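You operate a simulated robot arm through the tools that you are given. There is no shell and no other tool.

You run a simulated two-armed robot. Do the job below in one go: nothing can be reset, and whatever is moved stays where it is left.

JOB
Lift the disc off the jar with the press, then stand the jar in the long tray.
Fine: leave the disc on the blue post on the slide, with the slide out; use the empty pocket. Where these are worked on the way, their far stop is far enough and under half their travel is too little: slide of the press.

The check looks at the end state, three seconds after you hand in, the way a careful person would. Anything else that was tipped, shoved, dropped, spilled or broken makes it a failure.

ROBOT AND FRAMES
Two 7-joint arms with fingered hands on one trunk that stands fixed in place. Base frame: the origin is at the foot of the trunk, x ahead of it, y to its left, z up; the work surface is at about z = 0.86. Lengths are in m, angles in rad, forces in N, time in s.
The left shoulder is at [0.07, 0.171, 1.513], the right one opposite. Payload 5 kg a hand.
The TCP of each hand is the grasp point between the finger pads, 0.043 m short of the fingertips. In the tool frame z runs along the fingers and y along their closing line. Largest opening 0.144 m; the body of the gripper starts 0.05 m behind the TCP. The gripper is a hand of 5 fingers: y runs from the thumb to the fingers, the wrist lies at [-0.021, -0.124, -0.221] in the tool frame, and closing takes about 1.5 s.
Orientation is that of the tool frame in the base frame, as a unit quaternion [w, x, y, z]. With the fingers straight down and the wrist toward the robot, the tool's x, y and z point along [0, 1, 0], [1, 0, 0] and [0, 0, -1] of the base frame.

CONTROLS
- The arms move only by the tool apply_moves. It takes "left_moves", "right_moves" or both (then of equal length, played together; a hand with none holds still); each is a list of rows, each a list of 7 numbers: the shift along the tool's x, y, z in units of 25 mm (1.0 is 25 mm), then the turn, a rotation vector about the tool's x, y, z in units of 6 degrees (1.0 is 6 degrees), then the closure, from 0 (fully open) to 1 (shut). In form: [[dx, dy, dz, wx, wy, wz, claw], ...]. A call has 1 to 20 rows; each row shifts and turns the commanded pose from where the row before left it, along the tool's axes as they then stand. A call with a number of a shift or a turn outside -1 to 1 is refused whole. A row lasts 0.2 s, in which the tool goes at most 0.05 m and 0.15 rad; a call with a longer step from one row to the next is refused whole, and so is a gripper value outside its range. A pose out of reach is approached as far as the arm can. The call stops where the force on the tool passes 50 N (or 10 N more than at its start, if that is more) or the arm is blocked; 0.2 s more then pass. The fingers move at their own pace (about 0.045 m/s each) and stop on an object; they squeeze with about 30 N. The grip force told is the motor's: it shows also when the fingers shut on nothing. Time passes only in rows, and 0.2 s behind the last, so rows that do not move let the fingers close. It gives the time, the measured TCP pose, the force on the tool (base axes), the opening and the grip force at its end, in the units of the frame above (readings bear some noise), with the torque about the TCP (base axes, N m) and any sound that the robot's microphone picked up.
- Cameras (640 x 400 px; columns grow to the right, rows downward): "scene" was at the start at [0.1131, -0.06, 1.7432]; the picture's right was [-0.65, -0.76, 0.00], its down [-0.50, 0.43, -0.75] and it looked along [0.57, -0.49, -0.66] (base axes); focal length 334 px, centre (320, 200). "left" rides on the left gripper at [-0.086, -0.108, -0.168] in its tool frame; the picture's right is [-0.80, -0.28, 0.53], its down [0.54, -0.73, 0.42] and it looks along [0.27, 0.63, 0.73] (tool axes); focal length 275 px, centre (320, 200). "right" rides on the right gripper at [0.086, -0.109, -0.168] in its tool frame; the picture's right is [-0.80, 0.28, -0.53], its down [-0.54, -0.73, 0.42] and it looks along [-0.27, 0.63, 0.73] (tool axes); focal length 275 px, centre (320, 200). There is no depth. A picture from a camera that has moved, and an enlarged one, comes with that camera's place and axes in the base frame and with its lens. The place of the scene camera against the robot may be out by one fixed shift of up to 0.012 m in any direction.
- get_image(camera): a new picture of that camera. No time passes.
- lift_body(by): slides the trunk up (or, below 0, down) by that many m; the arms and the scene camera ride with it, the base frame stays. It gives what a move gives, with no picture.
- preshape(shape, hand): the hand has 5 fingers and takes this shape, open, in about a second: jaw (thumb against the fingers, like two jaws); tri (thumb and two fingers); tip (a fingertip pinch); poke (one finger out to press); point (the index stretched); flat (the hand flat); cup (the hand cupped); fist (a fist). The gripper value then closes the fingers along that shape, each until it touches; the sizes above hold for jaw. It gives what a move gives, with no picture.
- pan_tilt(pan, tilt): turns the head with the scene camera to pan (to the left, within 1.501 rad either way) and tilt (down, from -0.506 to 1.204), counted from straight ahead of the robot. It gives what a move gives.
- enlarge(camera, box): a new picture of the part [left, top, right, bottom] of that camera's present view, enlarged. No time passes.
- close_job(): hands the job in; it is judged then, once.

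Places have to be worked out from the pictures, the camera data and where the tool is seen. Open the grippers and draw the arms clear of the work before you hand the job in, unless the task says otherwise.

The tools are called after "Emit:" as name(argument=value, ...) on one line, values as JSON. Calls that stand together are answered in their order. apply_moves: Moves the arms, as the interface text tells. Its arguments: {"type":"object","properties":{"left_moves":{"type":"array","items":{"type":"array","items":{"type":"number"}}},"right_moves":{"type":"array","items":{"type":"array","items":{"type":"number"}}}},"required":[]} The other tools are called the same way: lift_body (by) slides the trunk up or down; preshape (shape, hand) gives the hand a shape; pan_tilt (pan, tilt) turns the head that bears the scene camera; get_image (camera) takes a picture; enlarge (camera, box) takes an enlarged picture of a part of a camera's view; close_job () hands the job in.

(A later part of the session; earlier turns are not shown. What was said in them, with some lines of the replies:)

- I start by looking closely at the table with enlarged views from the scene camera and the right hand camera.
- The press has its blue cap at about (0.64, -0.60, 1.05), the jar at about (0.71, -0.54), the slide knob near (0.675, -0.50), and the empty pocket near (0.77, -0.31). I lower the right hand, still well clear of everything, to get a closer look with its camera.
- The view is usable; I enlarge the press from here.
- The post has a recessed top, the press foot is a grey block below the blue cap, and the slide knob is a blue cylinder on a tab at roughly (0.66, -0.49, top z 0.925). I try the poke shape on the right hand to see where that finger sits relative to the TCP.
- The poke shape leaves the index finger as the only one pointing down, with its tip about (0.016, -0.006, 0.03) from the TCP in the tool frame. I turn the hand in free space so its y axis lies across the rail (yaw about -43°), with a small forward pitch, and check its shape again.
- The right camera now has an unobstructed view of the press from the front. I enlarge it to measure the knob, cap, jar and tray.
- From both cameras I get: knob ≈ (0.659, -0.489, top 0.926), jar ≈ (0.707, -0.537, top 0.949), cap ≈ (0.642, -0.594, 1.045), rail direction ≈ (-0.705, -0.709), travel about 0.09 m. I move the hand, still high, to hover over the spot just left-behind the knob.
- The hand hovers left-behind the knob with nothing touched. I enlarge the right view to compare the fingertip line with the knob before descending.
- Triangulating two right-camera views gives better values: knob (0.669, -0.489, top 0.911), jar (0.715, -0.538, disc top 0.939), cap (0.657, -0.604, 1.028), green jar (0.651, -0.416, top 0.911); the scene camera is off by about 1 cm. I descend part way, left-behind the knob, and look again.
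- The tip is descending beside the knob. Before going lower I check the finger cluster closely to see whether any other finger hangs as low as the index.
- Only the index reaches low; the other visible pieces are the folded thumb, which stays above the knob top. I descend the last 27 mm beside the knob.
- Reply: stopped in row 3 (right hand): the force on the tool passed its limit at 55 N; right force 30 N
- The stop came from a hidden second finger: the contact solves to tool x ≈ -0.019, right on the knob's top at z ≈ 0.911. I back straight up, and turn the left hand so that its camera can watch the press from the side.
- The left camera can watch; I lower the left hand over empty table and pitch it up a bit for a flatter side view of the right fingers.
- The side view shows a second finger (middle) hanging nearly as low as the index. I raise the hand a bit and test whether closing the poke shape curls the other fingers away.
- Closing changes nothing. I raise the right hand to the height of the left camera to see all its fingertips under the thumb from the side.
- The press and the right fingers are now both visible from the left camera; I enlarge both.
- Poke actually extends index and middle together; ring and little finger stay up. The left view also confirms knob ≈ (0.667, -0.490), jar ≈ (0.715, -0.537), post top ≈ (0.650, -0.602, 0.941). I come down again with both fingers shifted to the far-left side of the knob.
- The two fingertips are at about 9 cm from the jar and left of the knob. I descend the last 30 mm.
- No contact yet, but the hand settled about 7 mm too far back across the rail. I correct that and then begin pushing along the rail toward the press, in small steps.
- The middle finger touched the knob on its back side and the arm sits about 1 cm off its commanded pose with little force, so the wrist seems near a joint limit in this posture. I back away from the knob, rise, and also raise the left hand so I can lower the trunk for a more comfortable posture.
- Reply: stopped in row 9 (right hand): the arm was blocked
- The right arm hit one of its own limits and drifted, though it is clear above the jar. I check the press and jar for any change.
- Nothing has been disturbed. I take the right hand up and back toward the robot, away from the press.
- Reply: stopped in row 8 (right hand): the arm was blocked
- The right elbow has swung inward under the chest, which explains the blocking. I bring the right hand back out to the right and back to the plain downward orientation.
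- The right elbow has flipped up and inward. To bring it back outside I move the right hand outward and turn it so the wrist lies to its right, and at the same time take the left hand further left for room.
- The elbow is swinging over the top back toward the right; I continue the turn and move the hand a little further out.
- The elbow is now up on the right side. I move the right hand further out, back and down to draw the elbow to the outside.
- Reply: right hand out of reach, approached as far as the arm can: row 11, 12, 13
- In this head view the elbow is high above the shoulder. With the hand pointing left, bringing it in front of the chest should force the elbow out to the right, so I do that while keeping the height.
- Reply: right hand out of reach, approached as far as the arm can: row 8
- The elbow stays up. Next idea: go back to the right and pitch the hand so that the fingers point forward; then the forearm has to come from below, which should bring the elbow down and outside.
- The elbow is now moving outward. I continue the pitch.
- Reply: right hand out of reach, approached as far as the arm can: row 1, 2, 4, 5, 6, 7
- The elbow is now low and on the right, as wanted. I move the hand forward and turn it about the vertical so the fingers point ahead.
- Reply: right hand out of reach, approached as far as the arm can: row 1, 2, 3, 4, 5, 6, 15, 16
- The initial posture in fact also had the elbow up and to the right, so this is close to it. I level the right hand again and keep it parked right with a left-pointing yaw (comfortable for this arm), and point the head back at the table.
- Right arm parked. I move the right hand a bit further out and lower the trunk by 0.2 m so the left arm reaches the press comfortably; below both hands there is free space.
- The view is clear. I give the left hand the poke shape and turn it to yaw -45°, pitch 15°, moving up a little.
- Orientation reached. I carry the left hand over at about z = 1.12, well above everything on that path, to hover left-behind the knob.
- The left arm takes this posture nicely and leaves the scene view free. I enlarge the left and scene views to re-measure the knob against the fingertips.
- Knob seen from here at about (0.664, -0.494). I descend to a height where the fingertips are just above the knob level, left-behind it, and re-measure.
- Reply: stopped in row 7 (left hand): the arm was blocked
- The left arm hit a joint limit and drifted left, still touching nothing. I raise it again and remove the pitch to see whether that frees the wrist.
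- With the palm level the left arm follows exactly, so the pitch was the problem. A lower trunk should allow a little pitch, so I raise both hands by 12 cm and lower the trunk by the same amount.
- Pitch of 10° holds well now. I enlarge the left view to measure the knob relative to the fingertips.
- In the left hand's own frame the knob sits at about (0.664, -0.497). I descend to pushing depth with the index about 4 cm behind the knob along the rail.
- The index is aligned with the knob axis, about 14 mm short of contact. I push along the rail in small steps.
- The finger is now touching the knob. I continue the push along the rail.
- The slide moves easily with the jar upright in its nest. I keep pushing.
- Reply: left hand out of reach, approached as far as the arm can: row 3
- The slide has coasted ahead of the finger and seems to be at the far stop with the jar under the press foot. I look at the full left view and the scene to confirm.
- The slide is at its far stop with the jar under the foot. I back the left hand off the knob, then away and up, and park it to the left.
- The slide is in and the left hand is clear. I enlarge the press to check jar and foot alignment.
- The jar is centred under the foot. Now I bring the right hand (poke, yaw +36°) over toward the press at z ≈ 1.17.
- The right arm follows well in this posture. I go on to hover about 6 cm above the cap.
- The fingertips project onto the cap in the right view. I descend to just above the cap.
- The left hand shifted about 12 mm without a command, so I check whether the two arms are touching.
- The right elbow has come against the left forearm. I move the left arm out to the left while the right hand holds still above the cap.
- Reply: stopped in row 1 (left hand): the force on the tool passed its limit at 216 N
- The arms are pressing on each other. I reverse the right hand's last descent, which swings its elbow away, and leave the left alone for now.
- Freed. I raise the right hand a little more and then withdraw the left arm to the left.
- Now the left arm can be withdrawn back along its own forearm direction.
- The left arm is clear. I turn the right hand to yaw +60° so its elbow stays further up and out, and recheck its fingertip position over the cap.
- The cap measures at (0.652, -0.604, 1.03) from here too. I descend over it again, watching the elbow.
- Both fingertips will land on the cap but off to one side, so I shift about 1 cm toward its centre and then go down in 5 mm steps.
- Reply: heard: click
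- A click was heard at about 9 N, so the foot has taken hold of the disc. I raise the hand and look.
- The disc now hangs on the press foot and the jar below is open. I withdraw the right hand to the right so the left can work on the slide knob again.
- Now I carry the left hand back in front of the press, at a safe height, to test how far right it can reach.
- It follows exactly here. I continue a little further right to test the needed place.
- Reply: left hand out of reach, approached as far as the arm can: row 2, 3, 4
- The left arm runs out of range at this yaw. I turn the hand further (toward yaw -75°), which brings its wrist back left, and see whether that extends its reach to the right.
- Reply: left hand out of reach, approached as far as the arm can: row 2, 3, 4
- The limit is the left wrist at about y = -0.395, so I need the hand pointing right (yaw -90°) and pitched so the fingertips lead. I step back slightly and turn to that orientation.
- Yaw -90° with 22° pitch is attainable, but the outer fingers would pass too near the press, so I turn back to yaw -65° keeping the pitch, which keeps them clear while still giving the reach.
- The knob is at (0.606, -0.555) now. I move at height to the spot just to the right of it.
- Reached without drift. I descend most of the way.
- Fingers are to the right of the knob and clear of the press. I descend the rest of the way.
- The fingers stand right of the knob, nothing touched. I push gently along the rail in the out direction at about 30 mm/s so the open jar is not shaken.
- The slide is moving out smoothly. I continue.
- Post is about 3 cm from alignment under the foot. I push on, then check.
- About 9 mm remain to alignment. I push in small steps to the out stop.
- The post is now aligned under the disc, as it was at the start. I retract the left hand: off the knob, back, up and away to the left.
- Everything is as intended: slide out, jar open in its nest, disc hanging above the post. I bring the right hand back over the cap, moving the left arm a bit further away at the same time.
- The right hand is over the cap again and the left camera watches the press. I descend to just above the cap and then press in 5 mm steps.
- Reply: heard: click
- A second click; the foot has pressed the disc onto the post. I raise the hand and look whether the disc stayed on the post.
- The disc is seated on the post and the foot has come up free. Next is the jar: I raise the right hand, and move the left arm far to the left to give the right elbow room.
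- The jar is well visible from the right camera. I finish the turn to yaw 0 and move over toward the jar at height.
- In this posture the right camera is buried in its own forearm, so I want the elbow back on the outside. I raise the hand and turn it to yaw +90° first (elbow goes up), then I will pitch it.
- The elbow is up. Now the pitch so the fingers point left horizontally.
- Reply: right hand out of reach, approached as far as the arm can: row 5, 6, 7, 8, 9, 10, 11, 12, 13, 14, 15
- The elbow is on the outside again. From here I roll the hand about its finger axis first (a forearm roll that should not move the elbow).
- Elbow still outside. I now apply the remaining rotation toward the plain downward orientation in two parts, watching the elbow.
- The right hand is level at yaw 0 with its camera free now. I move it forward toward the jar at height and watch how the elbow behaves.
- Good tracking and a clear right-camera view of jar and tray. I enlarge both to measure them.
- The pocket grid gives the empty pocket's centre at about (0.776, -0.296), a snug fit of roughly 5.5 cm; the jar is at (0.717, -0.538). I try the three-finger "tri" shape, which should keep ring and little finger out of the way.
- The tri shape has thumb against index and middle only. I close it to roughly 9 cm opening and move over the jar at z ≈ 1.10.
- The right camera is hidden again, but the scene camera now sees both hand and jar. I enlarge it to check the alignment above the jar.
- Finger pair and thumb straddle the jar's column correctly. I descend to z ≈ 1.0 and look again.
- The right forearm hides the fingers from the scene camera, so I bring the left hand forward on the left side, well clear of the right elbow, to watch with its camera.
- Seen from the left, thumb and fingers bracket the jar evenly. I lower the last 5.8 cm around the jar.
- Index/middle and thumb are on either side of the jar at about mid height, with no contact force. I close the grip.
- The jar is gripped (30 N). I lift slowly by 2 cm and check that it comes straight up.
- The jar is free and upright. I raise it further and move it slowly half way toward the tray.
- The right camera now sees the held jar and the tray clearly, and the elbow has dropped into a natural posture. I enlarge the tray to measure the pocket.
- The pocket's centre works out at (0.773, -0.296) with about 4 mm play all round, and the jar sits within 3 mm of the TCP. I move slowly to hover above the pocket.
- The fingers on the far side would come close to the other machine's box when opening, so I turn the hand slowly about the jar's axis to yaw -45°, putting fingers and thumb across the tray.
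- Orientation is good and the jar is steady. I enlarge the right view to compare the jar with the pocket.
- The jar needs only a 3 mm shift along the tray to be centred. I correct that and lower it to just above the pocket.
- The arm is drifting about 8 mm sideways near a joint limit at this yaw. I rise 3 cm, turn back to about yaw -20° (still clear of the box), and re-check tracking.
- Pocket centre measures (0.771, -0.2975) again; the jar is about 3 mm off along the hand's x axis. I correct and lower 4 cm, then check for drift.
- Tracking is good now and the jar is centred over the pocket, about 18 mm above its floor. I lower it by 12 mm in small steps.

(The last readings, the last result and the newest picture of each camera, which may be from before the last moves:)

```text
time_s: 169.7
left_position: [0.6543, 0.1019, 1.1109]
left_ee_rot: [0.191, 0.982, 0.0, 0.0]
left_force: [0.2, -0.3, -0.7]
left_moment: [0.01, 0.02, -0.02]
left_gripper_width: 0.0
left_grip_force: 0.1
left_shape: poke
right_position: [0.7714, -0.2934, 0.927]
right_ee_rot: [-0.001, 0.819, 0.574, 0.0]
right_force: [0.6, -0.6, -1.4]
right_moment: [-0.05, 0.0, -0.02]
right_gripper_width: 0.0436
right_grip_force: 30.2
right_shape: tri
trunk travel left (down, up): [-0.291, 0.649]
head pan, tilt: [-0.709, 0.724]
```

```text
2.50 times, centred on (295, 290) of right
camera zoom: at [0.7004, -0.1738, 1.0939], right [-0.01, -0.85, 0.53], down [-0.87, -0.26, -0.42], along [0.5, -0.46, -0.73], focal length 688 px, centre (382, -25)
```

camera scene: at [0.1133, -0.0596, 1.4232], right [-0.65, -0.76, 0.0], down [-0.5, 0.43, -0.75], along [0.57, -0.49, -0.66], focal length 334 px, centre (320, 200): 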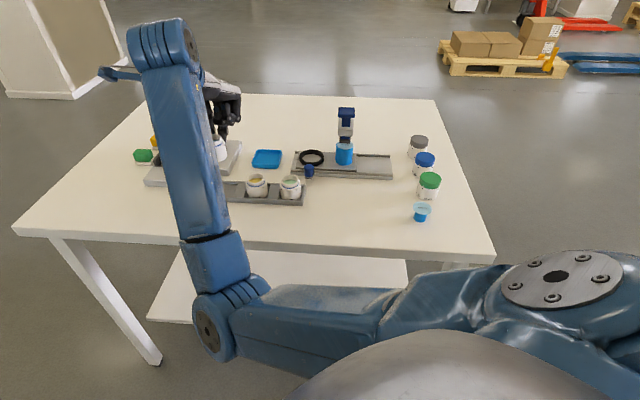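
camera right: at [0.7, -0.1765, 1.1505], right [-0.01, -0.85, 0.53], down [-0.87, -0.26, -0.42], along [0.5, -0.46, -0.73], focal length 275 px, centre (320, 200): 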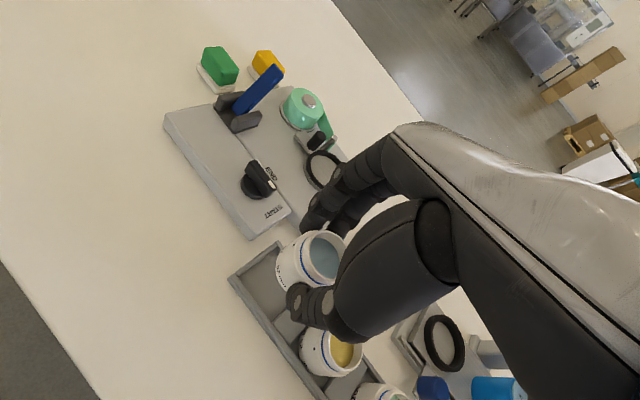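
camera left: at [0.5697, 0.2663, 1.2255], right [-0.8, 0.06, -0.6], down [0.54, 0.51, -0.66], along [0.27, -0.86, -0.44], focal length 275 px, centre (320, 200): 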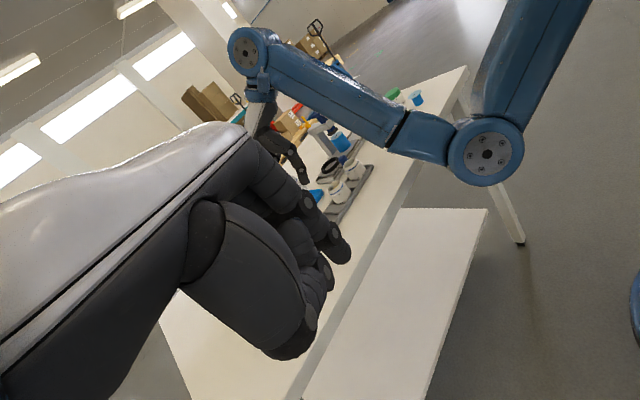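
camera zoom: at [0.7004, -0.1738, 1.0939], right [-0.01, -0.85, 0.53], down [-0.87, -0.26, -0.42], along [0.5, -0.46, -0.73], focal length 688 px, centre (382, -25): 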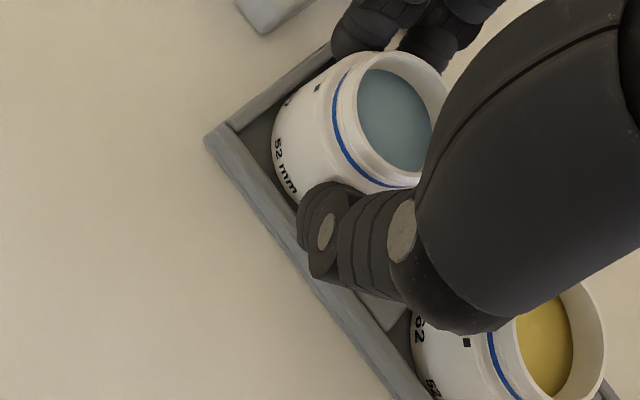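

No contact yet; I continue in 2 mm steps.

Emit:
apply_moves(right_moves=[[0, 0, 0.08, 0, 0, 0, 1], [0, 0, 0, 0, 0, 0, 1]])

Emit:
apply_moves(right_moves=[[0, 0, 0.08, 0, 0, 0, 1], [0, 0, 0, 0, 0, 0, 1]])

```text
time_s: 170.3
left_position: [0.6561, 0.1028, 1.1108]
left_ee_rot: [0.19, 0.982, 0.0, 0.0]
left_force: [-0.9, 0.1, 0.5]
left_moment: [0.03, -0.01, 0.01]
left_gripper_width: 0.0001
left_grip_force: 0.1
left_shape: poke
right_position: [0.7722, -0.2931, 0.9252]
right_ee_rot: [-0.001, 0.82, 0.573, 0.0]
right_force: [-0.6, -0.5, -0.7]
right_moment: [0.01, -0.04, -0.01]
right_gripper_width: 0.0433
right_grip_force: 30.1
right_shape: tri
trunk travel left (down, up): [-0.291, 0.649]
head pan, tilt: [-0.709, 0.724]
```

```text
time_s: 170.9
left_position: [0.6553, 0.1031, 1.1113]
left_ee_rot: [0.191, 0.982, 0.0, 0.0]
left_force: [0.2, 0.0, 1.0]
left_moment: [-0.02, 0.0, -0.02]
left_gripper_width: 0.0
left_grip_force: 0.0
left_shape: poke
right_position: [0.7721, -0.2931, 0.9241]
right_ee_rot: [-0.001, 0.819, 0.574, 0.0]
right_force: [-0.1, 0.4, 0.5]
right_moment: [-0.02, -0.11, 0.0]
right_gripper_width: 0.0435
right_grip_force: 29.5
right_shape: tri
trunk travel left (down, up): [-0.291, 0.649]
head pan, tilt: [-0.709, 0.724]
```

Emit:
apply_moves(right_moves=[[0, 0, 0.08, 0, 0, 0, 1], [0, 0, 0, 0, 0, 0, 1]])

Emit:
enlarge(camera="right", box=[210, 210, 380, 370])

```text
time_s: 171.5
left_position: [0.655, 0.103, 1.112]
left_ee_rot: [0.191, 0.982, -0.001, -0.001]
left_force: [0.3, 0.5, -0.7]
left_moment: [-0.02, -0.01, 0.0]
left_gripper_width: 0.0001
left_grip_force: 0.1
left_shape: poke
right_position: [0.7729, -0.2934, 0.9231]
right_ee_rot: [0.0, 0.819, 0.573, 0.001]
right_force: [1.8, -2.0, 10.2]
right_moment: [-0.07, -0.13, 0.01]
right_gripper_width: 0.0438
right_grip_force: 29.6
right_shape: tri
trunk travel left (down, up): [-0.291, 0.649]
head pan, tilt: [-0.709, 0.724]
```

```text
2.50 times, centred on (295, 290) of right
camera zoom: at [0.6994, -0.1732, 1.0892], right [-0.01, -0.85, 0.53], down [-0.87, -0.26, -0.43], along [0.5, -0.47, -0.73], focal length 688 px, centre (382, -25)
```

zoom: 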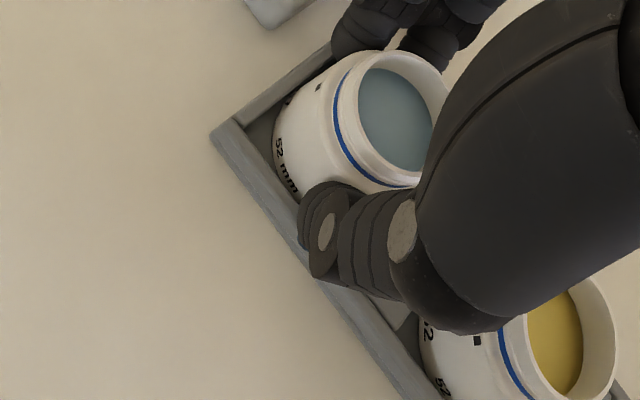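

The jar's base is on the pocket floor (10 N, centred under the jar, at the expected height). I relax 1 mm, then open the fingers gradually, only about 1 cm per side.

Emit:
apply_moves(right_moves=[[0, 0, -0.04, 0, 0, 0, 0.85], [0, 0, 0, 0, 0, 0, 0.68], [0, 0, 0, 0, 0, 0, 0.64], [0, 0, 0, 0, 0, 0, 0.6], [0, 0, 0, 0, 0, 0, 0.57], [0, 0, 0, 0, 0, 0, 0.57], [0, 0, 0, 0, 0, 0, 0.57]])

Emit:
enlarge(camera="right", box=[210, 210, 380, 370])

```text
time_s: 173.1
left_position: [0.6558, 0.103, 1.1117]
left_ee_rot: [0.191, 0.982, 0.0, 0.0]
left_force: [-0.2, 0.2, 0.5]
left_moment: [-0.01, -0.02, 0.01]
left_gripper_width: 0.0001
left_grip_force: 0.0
left_shape: poke
right_position: [0.7741, -0.2926, 0.9229]
right_ee_rot: [0.0, 0.82, 0.573, 0.001]
right_force: [-0.5, -0.2, 0.0]
right_moment: [-0.05, 0.02, -0.01]
right_gripper_width: 0.0613
right_grip_force: 0.1
right_shape: tri
trunk travel left (down, up): [-0.291, 0.649]
head pan, tilt: [-0.709, 0.724]
```

```text
2.50 times, centred on (295, 290) of right
camera zoom: at [0.6999, -0.1733, 1.0892], right [-0.01, -0.85, 0.53], down [-0.87, -0.26, -0.42], along [0.5, -0.46, -0.73], focal length 688 px, centre (382, -25)
```

zoom: 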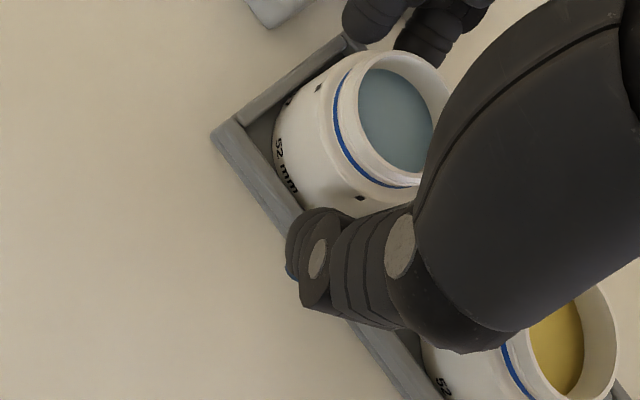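

The jar stands free in the pocket with a gap to thumb and fingers. I lift the hand straight up.

Emit:
apply_moves(right_moves=[[0, 0, -0.2, 0, 0, 0, 0.57], [0, 0, -0.4, 0, 0, 0, 0.57], [0, 0, -0.6, 0, 0, 0, 0.57], [0, 0, -0.8, 0, 0, 0, 0.57], [0, 0, -0.8, 0, 0, 0, 0.5], [0, 0, -0.8, 0, 0, 0, 0.4], [0, 0, -0.8, 0, 0, 0, 0.2], [0, 0, -0.8, 0, 0, 0, 0], [0, 0, -0.8, 0, 0, 0, 0]])

Emit:
get_image(camera="right")

Emit:
get_image(camera="scene")

```text
time_s: 175.1
left_position: [0.6561, 0.1017, 1.1118]
left_ee_rot: [0.192, 0.981, 0.001, 0.0]
left_force: [0.8, -0.4, 0.7]
left_moment: [0.01, 0.01, -0.03]
left_gripper_width: 0.0002
left_grip_force: 0.0
left_shape: poke
right_position: [0.7722, -0.2946, 1.0738]
right_ee_rot: [-0.001, 0.82, 0.573, 0.001]
right_force: [0.0, 0.0, -0.2]
right_moment: [-0.03, -0.02, -0.01]
right_gripper_width: 0.1436
right_grip_force: 0.1
right_shape: tri
trunk travel left (down, up): [-0.291, 0.649]
head pan, tilt: [-0.709, 0.724]
```

```text
taken
camera right: at [0.7004, -0.1743, 1.2404], right [-0.01, -0.85, 0.53], down [-0.87, -0.26, -0.42], along [0.5, -0.46, -0.73], focal length 275 px, centre (320, 200)
```

right: 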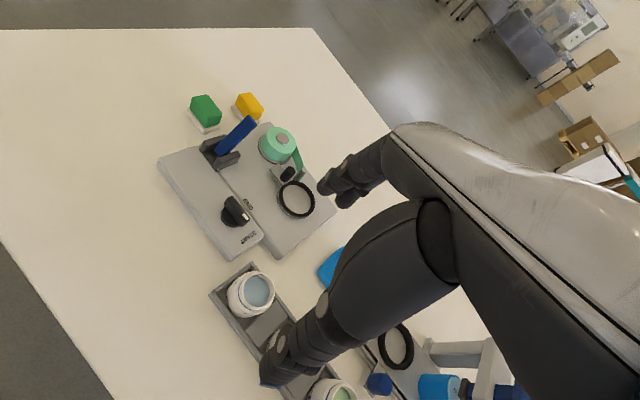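

```text
taken
camera scene: at [0.1128, -0.0596, 1.4232], right [-0.65, -0.76, 0.0], down [-0.5, 0.43, -0.75], along [0.57, -0.49, -0.66], focal length 334 px, centre (320, 200)
```

scene: 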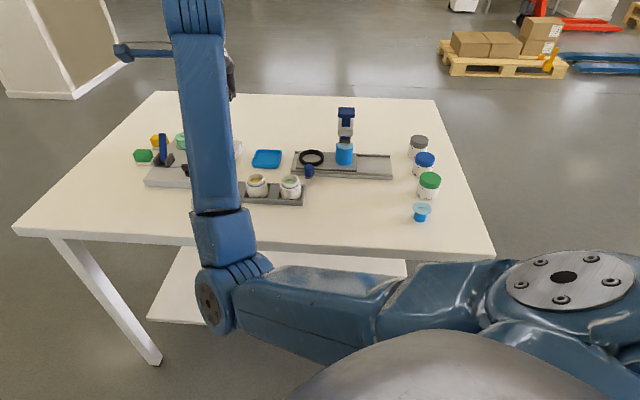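

The jar stands in the pocket. I withdraw the left arm outward and raise the right hand further before pulling it back.

Emit:
apply_moves(left_moves=[[-0.3, -0.8, -0.3, 0, 0, 0, 0], [-0.3, -0.8, -0.3, 0, 0, 0, 0], [-0.3, -0.8, -0.3, 0, 0, 0, 0], [-0.3, -0.8, -0.3, 0, 0, 0, 0], [-0.3, -0.8, -0.3, 0, 0, 0, 0], [-0.3, -0.8, -0.3, 0, 0, 0, 0]], right_moves=[[0, 0, -0.7, 0, 0, 0, 0], [0, 0, -0.7, 0, 0, 0, 0], [0, 0, -0.7, 0, 0, 0, 0], [0, 0, -0.7, 0, 0, 0, 0], [0, 0, -0.7, 0, 0, 0, 0], [0, 0, -0.7, 0, 0, 0, 0]])

Emit:
get_image(camera="right")

Emit:
get_image(camera="scene")

```text
time_s: 176.5
left_position: [0.6105, 0.2326, 1.1085]
left_ee_rot: [0.192, 0.981, -0.001, -0.001]
left_force: [-0.3, 0.9, 0.7]
left_moment: [0.0, -0.01, 0.04]
left_gripper_width: 0.0
left_grip_force: 0.0
left_shape: poke
right_position: [0.7741, -0.2924, 1.1792]
right_ee_rot: [0.0, 0.819, 0.574, 0.001]
right_force: [0.3, -0.6, 0.4]
right_moment: [-0.03, -0.02, 0.02]
right_gripper_width: 0.1435
right_grip_force: 0.2
right_shape: tri
trunk travel left (down, up): [-0.291, 0.649]
head pan, tilt: [-0.709, 0.724]
```

```text
taken
camera right: at [0.7005, -0.1723, 1.3457], right [-0.01, -0.85, 0.53], down [-0.87, -0.26, -0.42], along [0.5, -0.47, -0.73], focal length 275 px, centre (320, 200)
```

right: 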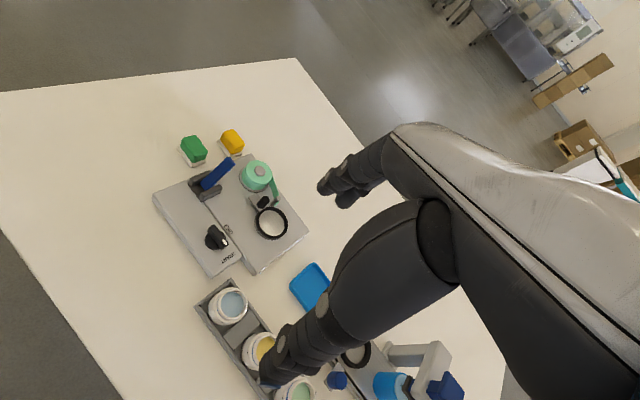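

```text
taken
camera scene: at [0.1122, -0.0584, 1.4233], right [-0.65, -0.76, 0.0], down [-0.5, 0.43, -0.75], along [0.57, -0.49, -0.66], focal length 334 px, centre (320, 200)
```

scene: 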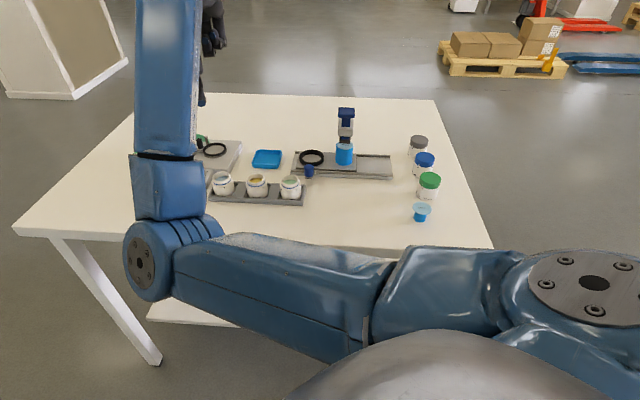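

All three jars stand in the tray. I pull the right hand back toward the robot, away from the table.

Emit:
apply_moves(right_moves=[[-0.53, -0.8, -0.1, 0, 0, 0, 0], [-0.53, -0.8, -0.1, 0, 0, 0, 0], [-0.53, -0.8, -0.1, 0, 0, 0, 0], [-0.53, -0.8, -0.1, 0, 0, 0, 0], [-0.53, -0.8, -0.1, 0, 0, 0, 0], [-0.53, -0.8, -0.1, 0, 0, 0, 0]])

Emit:
get_image(camera="scene")

Emit:
get_image(camera="right")

```text
time_s: 177.9
left_position: [0.6103, 0.2312, 1.1092]
left_ee_rot: [0.191, 0.982, 0.0, 0.0]
left_force: [-0.6, 0.1, -0.5]
left_moment: [0.0, 0.0, 0.01]
left_gripper_width: 0.0001
left_grip_force: 0.0
left_shape: poke
right_position: [0.6943, -0.3709, 1.172]
right_ee_rot: [0.0, 0.819, 0.573, 0.001]
right_force: [-0.5, -0.5, 0.5]
right_moment: [-0.01, -0.03, 0.02]
right_gripper_width: 0.1441
right_grip_force: 0.1
right_shape: tri
right hand out of reach, approached as far as the arm can: row 2, 3, 4, 5, 6
trunk travel left (down, up): [-0.291, 0.649]
head pan, tilt: [-0.709, 0.724]
```

```text
taken
camera scene: at [0.1126, -0.06, 1.4233], right [-0.65, -0.76, 0.0], down [-0.5, 0.43, -0.75], along [0.57, -0.49, -0.66], focal length 334 px, centre (320, 200)
```

scene: 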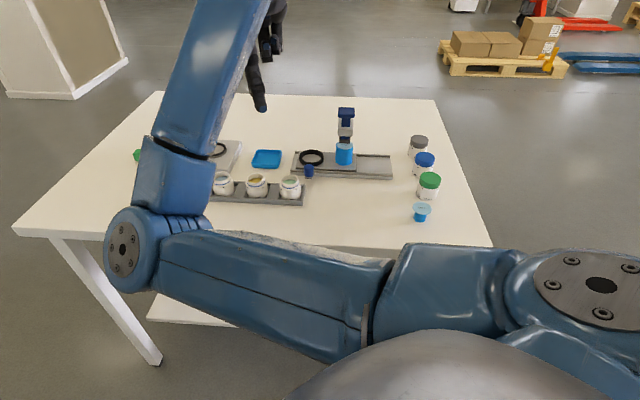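

```text
taken
camera right: at [0.6209, -0.2525, 1.3383], right [-0.01, -0.85, 0.53], down [-0.87, -0.26, -0.43], along [0.5, -0.47, -0.73], focal length 275 px, centre (320, 200)
```

right: 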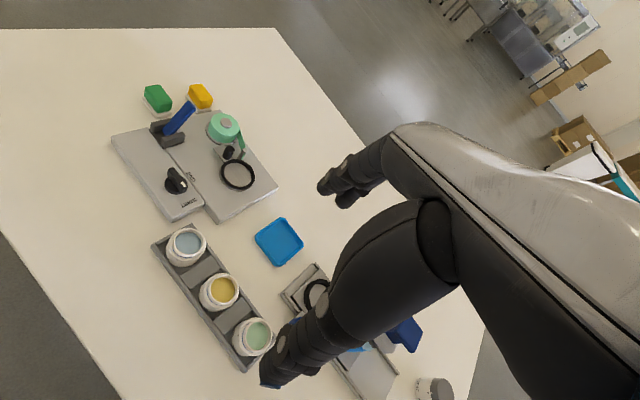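

Emit:
apply_moves(right_moves=[[0, 0, -0.6, 0, 0, -0.8, 0], [0, 0, -0.6, 0, 0, -0.8, 0], [0, 0, -0.6, 0, 0, -0.8, 0], [0, 0, -0.6, 0, 0, -0.8, 0], [0, 0, -0.3, 0, 0, -0.8, 0], [0, 0, 0, 0, 0, -0.8, 0]])

Emit:
get_image(camera="scene")

```text
time_s: 179.3
left_position: [0.6105, 0.2304, 1.108]
left_ee_rot: [0.19, 0.982, 0.0, 0.0]
left_force: [0.3, -0.1, 0.2]
left_moment: [0.02, -0.02, 0.01]
left_gripper_width: 0.0
left_grip_force: 0.0
left_shape: poke
right_position: [0.725, -0.403, 1.2369]
right_ee_rot: [-0.001, 0.651, 0.759, 0.002]
right_force: [-0.3, 0.9, 0.1]
right_moment: [0.03, 0.02, 0.02]
right_gripper_width: 0.1439
right_grip_force: 0.0
right_shape: tri
right hand out of reach, approached as far as the arm can: row 1, 2, 3, 4, 5, 6
trunk travel left (down, up): [-0.291, 0.649]
head pan, tilt: [-0.709, 0.724]
```

```text
taken
camera scene: at [0.1131, -0.0599, 1.4232], right [-0.65, -0.76, 0.0], down [-0.5, 0.43, -0.75], along [0.57, -0.49, -0.66], focal length 334 px, centre (320, 200)
```

scene: 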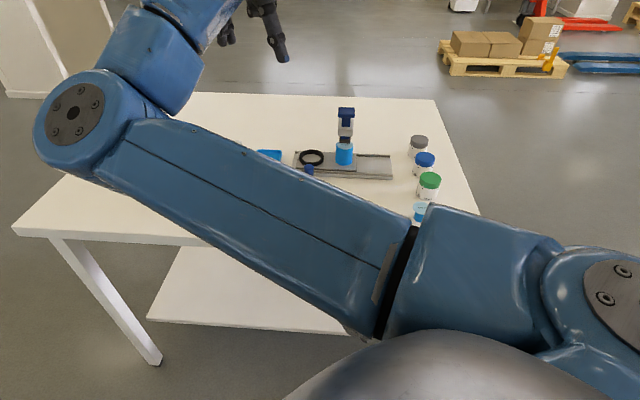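

Emit:
apply_moves(right_moves=[[-0.55, -0.89, -0.12, 0, 0, -0.5, 0], [-0.55, -0.89, -0.12, 0, 0, -0.5, 0], [-0.55, -0.89, -0.12, 0, 0, -0.5, 0], [-0.55, -0.89, -0.12, 0, 0, -0.5, 0], [-0.55, -0.89, -0.12, 0, 0, -0.5, 0], [-0.55, -0.89, -0.12, 0, 0, -0.5, 0], [-0.55, -0.89, -0.12, 0, 0, -0.5, 0], [-0.55, -0.89, -0.12, 0, 0, -0.5, 0]])

Emit:
get_image(camera="scene")

Emit:
get_image(camera="right")

```text
time_s: 181.1
left_position: [0.6109, 0.231, 1.109]
left_ee_rot: [0.19, 0.982, 0.0, 0.0]
left_force: [0.1, 0.2, -0.5]
left_moment: [0.0, -0.02, -0.04]
left_gripper_width: 0.0
left_grip_force: 0.1
left_shape: poke
right_position: [0.5946, -0.5666, 1.2595]
right_ee_rot: [0.0, 0.479, 0.878, 0.003]
right_force: [-0.9, -0.1, 0.2]
right_moment: [0.02, -0.02, -0.03]
right_gripper_width: 0.144
right_grip_force: 0.1
right_shape: tri
trunk travel left (down, up): [-0.291, 0.649]
head pan, tilt: [-0.709, 0.724]
```

```text
taken
camera scene: at [0.1122, -0.0612, 1.4232], right [-0.65, -0.76, 0.0], down [-0.5, 0.43, -0.75], along [0.57, -0.49, -0.66], focal length 334 px, centre (320, 200)
```

scene: 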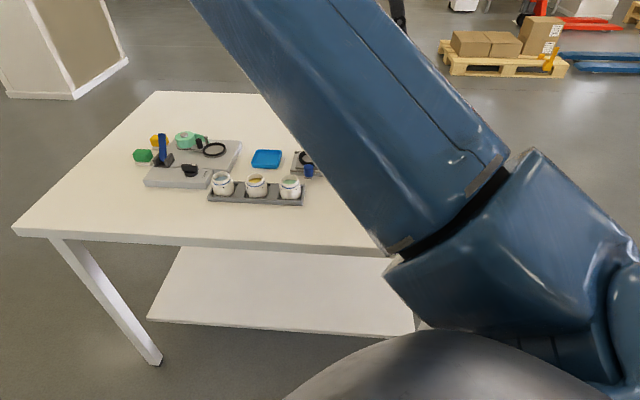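

```text
taken
camera right: at [0.4555, -0.5526, 1.4252], right [0.67, -0.52, 0.53], down [-0.32, -0.85, -0.43], along [0.67, 0.12, -0.73], focal length 275 px, centre (320, 200)
```

right: 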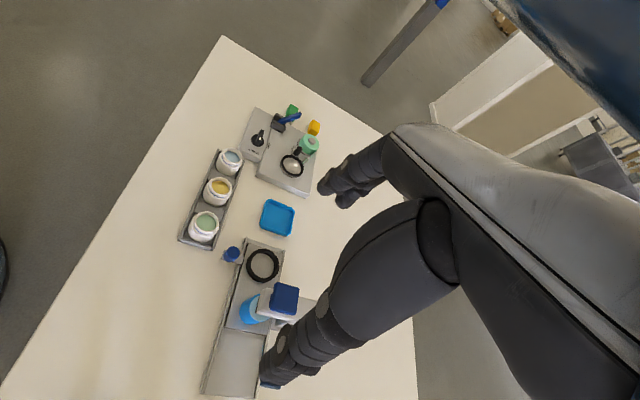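

Emit:
apply_moves(right_moves=[[0.2, -0.92, 0, 0, 0, -0.4, 0], [0.2, -0.92, 0, 0, 0, -0.4, 0], [0.2, -0.92, 0, 0, 0, -0.4, 0], [0.2, -0.92, 0, 0, 0, -0.4, 0], [0.2, -0.92, 0, 0, 0, -0.4, 0], [0.2, -0.92, 0, 0, 0, -0.4, 0], [0.3, -0.92, 0, 0, 0, -0.4, 0], [0.3, -0.92, 0, 0, 0, -0.4, 0], [0.3, -0.92, 0, 0, 0, -0.4, 0], [0.3, -0.92, 0, 0, 0, -0.4, 0]])

Emit:
get_image(camera="scene")

Emit:
get_image(camera="right")

```text
time_s: 183.3
left_position: [0.6104, 0.2306, 1.1093]
left_ee_rot: [0.19, 0.982, -0.001, -0.001]
left_force: [0.1, 0.0, 0.2]
left_moment: [0.02, -0.02, -0.03]
left_gripper_width: 0.0
left_grip_force: 0.1
left_shape: poke
right_position: [0.3861, -0.6818, 1.2592]
right_ee_rot: [0.0, 0.285, 0.958, 0.002]
right_force: [0.0, -1.1, -0.5]
right_moment: [0.01, 0.0, -0.01]
right_gripper_width: 0.144
right_grip_force: 0.0
right_shape: tri
trunk travel left (down, up): [-0.291, 0.649]
head pan, tilt: [-0.709, 0.724]
```

```text
taken
camera scene: at [0.1122, -0.0608, 1.4233], right [-0.65, -0.76, 0.0], down [-0.5, 0.43, -0.75], along [0.57, -0.49, -0.66], focal length 334 px, centre (320, 200)
```

scene: 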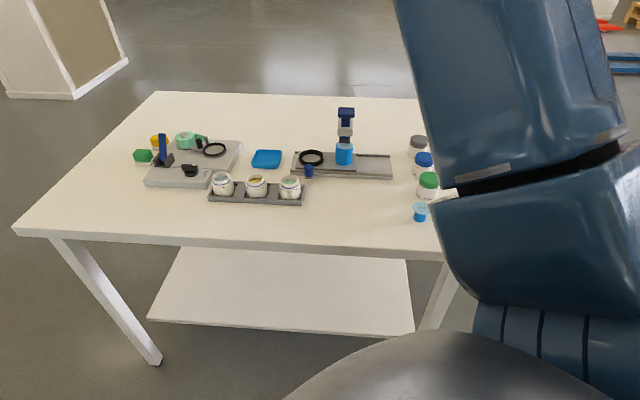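

```text
taken
camera right: at [0.2541, -0.7227, 1.4247], right [0.82, -0.2, 0.53], down [0.06, -0.9, -0.43], along [0.57, 0.38, -0.73], focal length 275 px, centre (320, 200)
```

right: 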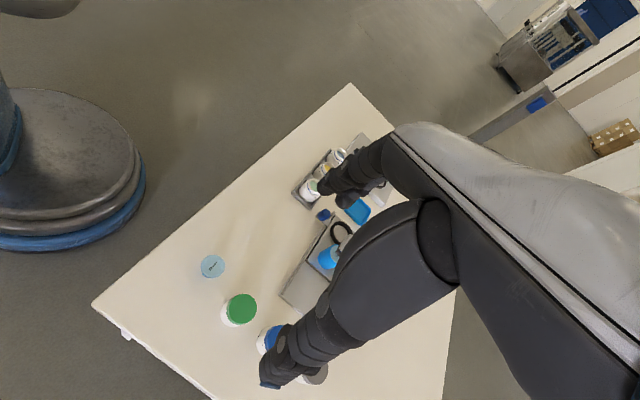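

Both arms are clear. I inspect the final state closely: tray, slide, post with disc, and the surrounding objects.

Emit:
enlarge(camera="scene", box=[195, 140, 315, 220])

Emit:
enlarge(camera="scene", box=[280, 95, 400, 190])

Emit:
enlarge(camera="scene", box=[120, 120, 440, 230])

```text
5.00 times, centred on (255, 180) of scene
camera zoom: at [0.1122, -0.0608, 1.4233], right [-0.65, -0.76, 0.0], down [-0.5, 0.43, -0.75], along [0.57, -0.49, -0.66], focal length 1668 px, centre (645, 300)
```

zoom: 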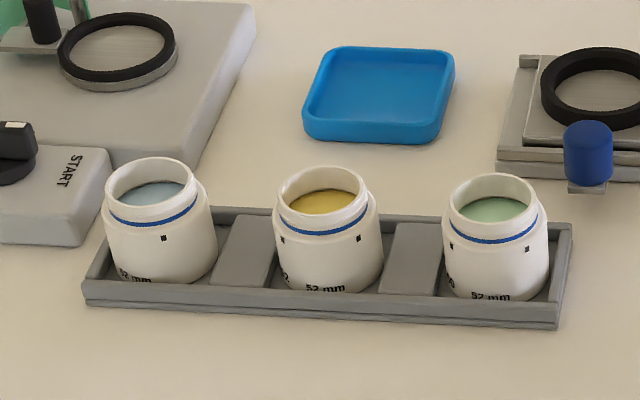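

```text
4.21 times, centred on (340, 142) of scene
camera zoom: at [0.1122, -0.0608, 1.4233], right [-0.65, -0.76, 0.0], down [-0.5, 0.43, -0.75], along [0.57, -0.49, -0.66], focal length 1405 px, centre (236, 442)
```

zoom: 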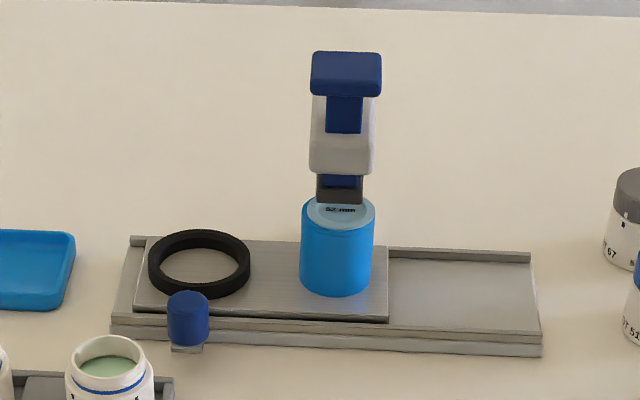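

```text
2.00 times, centred on (280, 175) of scene
camera zoom: at [0.1122, -0.0608, 1.4233], right [-0.65, -0.76, 0.0], down [-0.5, 0.43, -0.75], along [0.57, -0.49, -0.66], focal length 667 px, centre (400, 250)
```

zoom: 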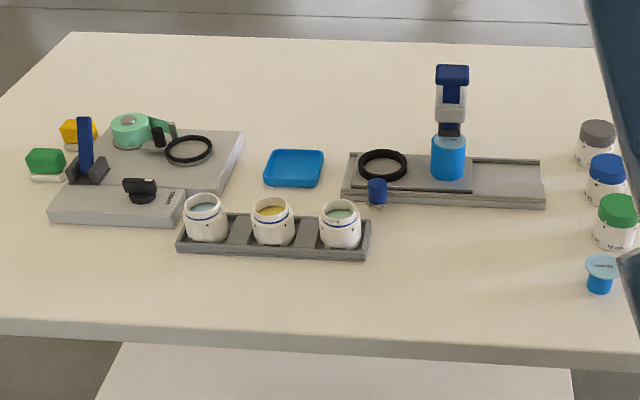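

The slide is out, the disc sits on the post, and three jars stand in the tray. I take one closer look at the placed jar to be sure it is seated flat inside the pocket.

Emit:
enlarge(camera="scene", box=[203, 160, 253, 210])

Emit:
enlarge(camera="scene", box=[325, 100, 365, 170])

Emit:
get_image(camera="left")

```text
8.00 times, centred on (228, 185) of scene
camera zoom: at [0.1122, -0.0608, 1.4233], right [-0.65, -0.76, 0.0], down [-0.5, 0.43, -0.75], along [0.57, -0.49, -0.66], focal length 2669 px, centre (1056, 320)
```

zoom: 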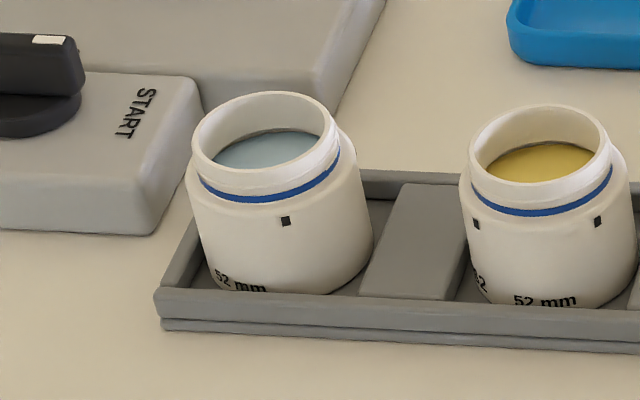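

```text
5.71 times, centred on (345, 135) of scene
camera zoom: at [0.1122, -0.0608, 1.4233], right [-0.65, -0.76, 0.0], down [-0.5, 0.43, -0.75], along [0.57, -0.49, -0.66], focal length 1907 px, centre (177, 571)
```

zoom: 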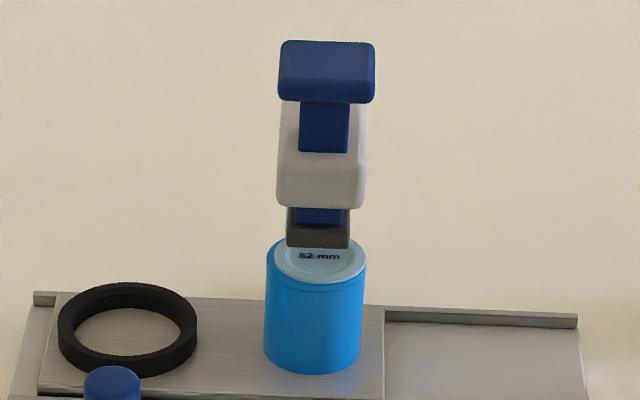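

```text
taken
camera left: at [0.5242, 0.3939, 1.2234], right [-0.8, 0.06, -0.6], down [0.54, 0.52, -0.66], along [0.27, -0.85, -0.44], focal length 275 px, centre (320, 200)
```

left: 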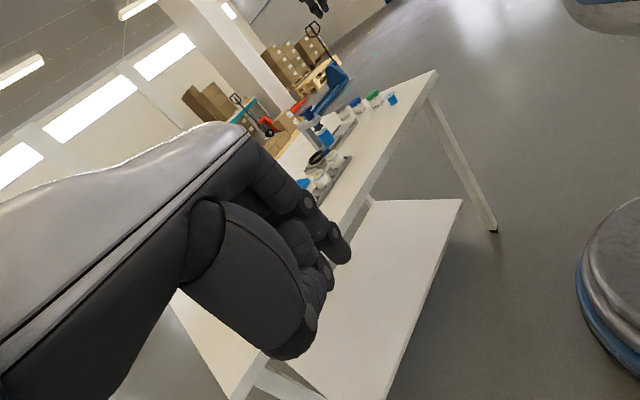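

The jar stands flat and upright in the pocket, the disc sits squarely on the post with the slide out, and nothing else has moved. I open the left hand too before handing in.

Emit:
preshape(hand="left", shape="jaw")

Emit:
get_image(camera="scene")

```text
time_s: 184.2
left_position: [0.6111, 0.2308, 1.1083]
left_ee_rot: [0.191, 0.982, 0.0, 0.0]
left_force: [0.7, -0.3, -0.6]
left_moment: [-0.01, -0.02, 0.01]
left_gripper_width: 0.1438
left_grip_force: 0.0
left_shape: jaw
right_position: [0.3854, -0.6785, 1.2595]
right_ee_rot: [0.0, 0.287, 0.958, 0.001]
right_force: [-0.2, -0.1, -1.1]
right_moment: [-0.01, -0.03, -0.03]
right_gripper_width: 0.1437
right_grip_force: 0.0
right_shape: tri
trunk travel left (down, up): [-0.291, 0.649]
head pan, tilt: [-0.709, 0.724]
```

```text
taken
camera scene: at [0.113, -0.0597, 1.4232], right [-0.65, -0.76, 0.0], down [-0.5, 0.43, -0.75], along [0.57, -0.49, -0.66], focal length 334 px, centre (320, 200)
```

scene: 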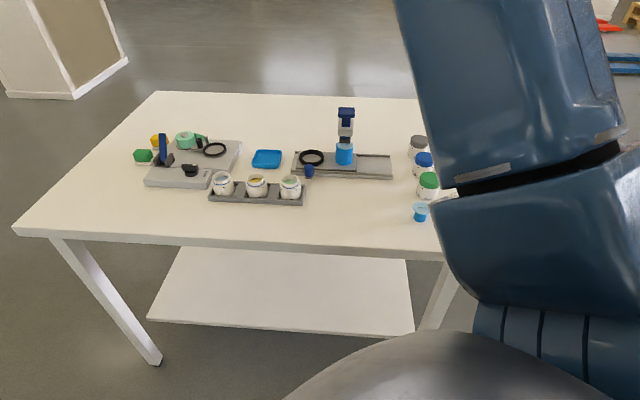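

Both grippers are open, both arms are clear of the work, and the final state matches the job, so I hand it in.

Emit:
close_job()

```text
The job is handed in.
```

The job is handed in. The press took the disc off the jar and set it on the blue post, and the jar now stands in the long tray's empty pocket. I haven't seen the check's verdict.

- **Disc:** It clicked onto the press foot with the slide in, and a second press set it squarely on the post. The slide was then out, with the post aligned under the foot as at the start.
- **Jar:** It was carried upright and lowered until it stood on the pocket floor between the end wall and the spacer. Nothing spilled in the pictures.
- **Everything else:** The other jars, the blue tray and the second machine looked undisturbed in the last pictures.
- **Arms:** Both grippers are open and both arms are clear of the table.

Three contacts along the way:
- **Knob:** A finger pressed down on the slide knob at about 55 N while I was finding its height.
- **Slide:** That first attempt also nudged the slide about 1 cm in; it was later pushed fully in and back out.
- **Arms:** The two arms briefly pressed on each other above the table (216 N on the left tool) before I separated them. Neither touched the press or the jars then.
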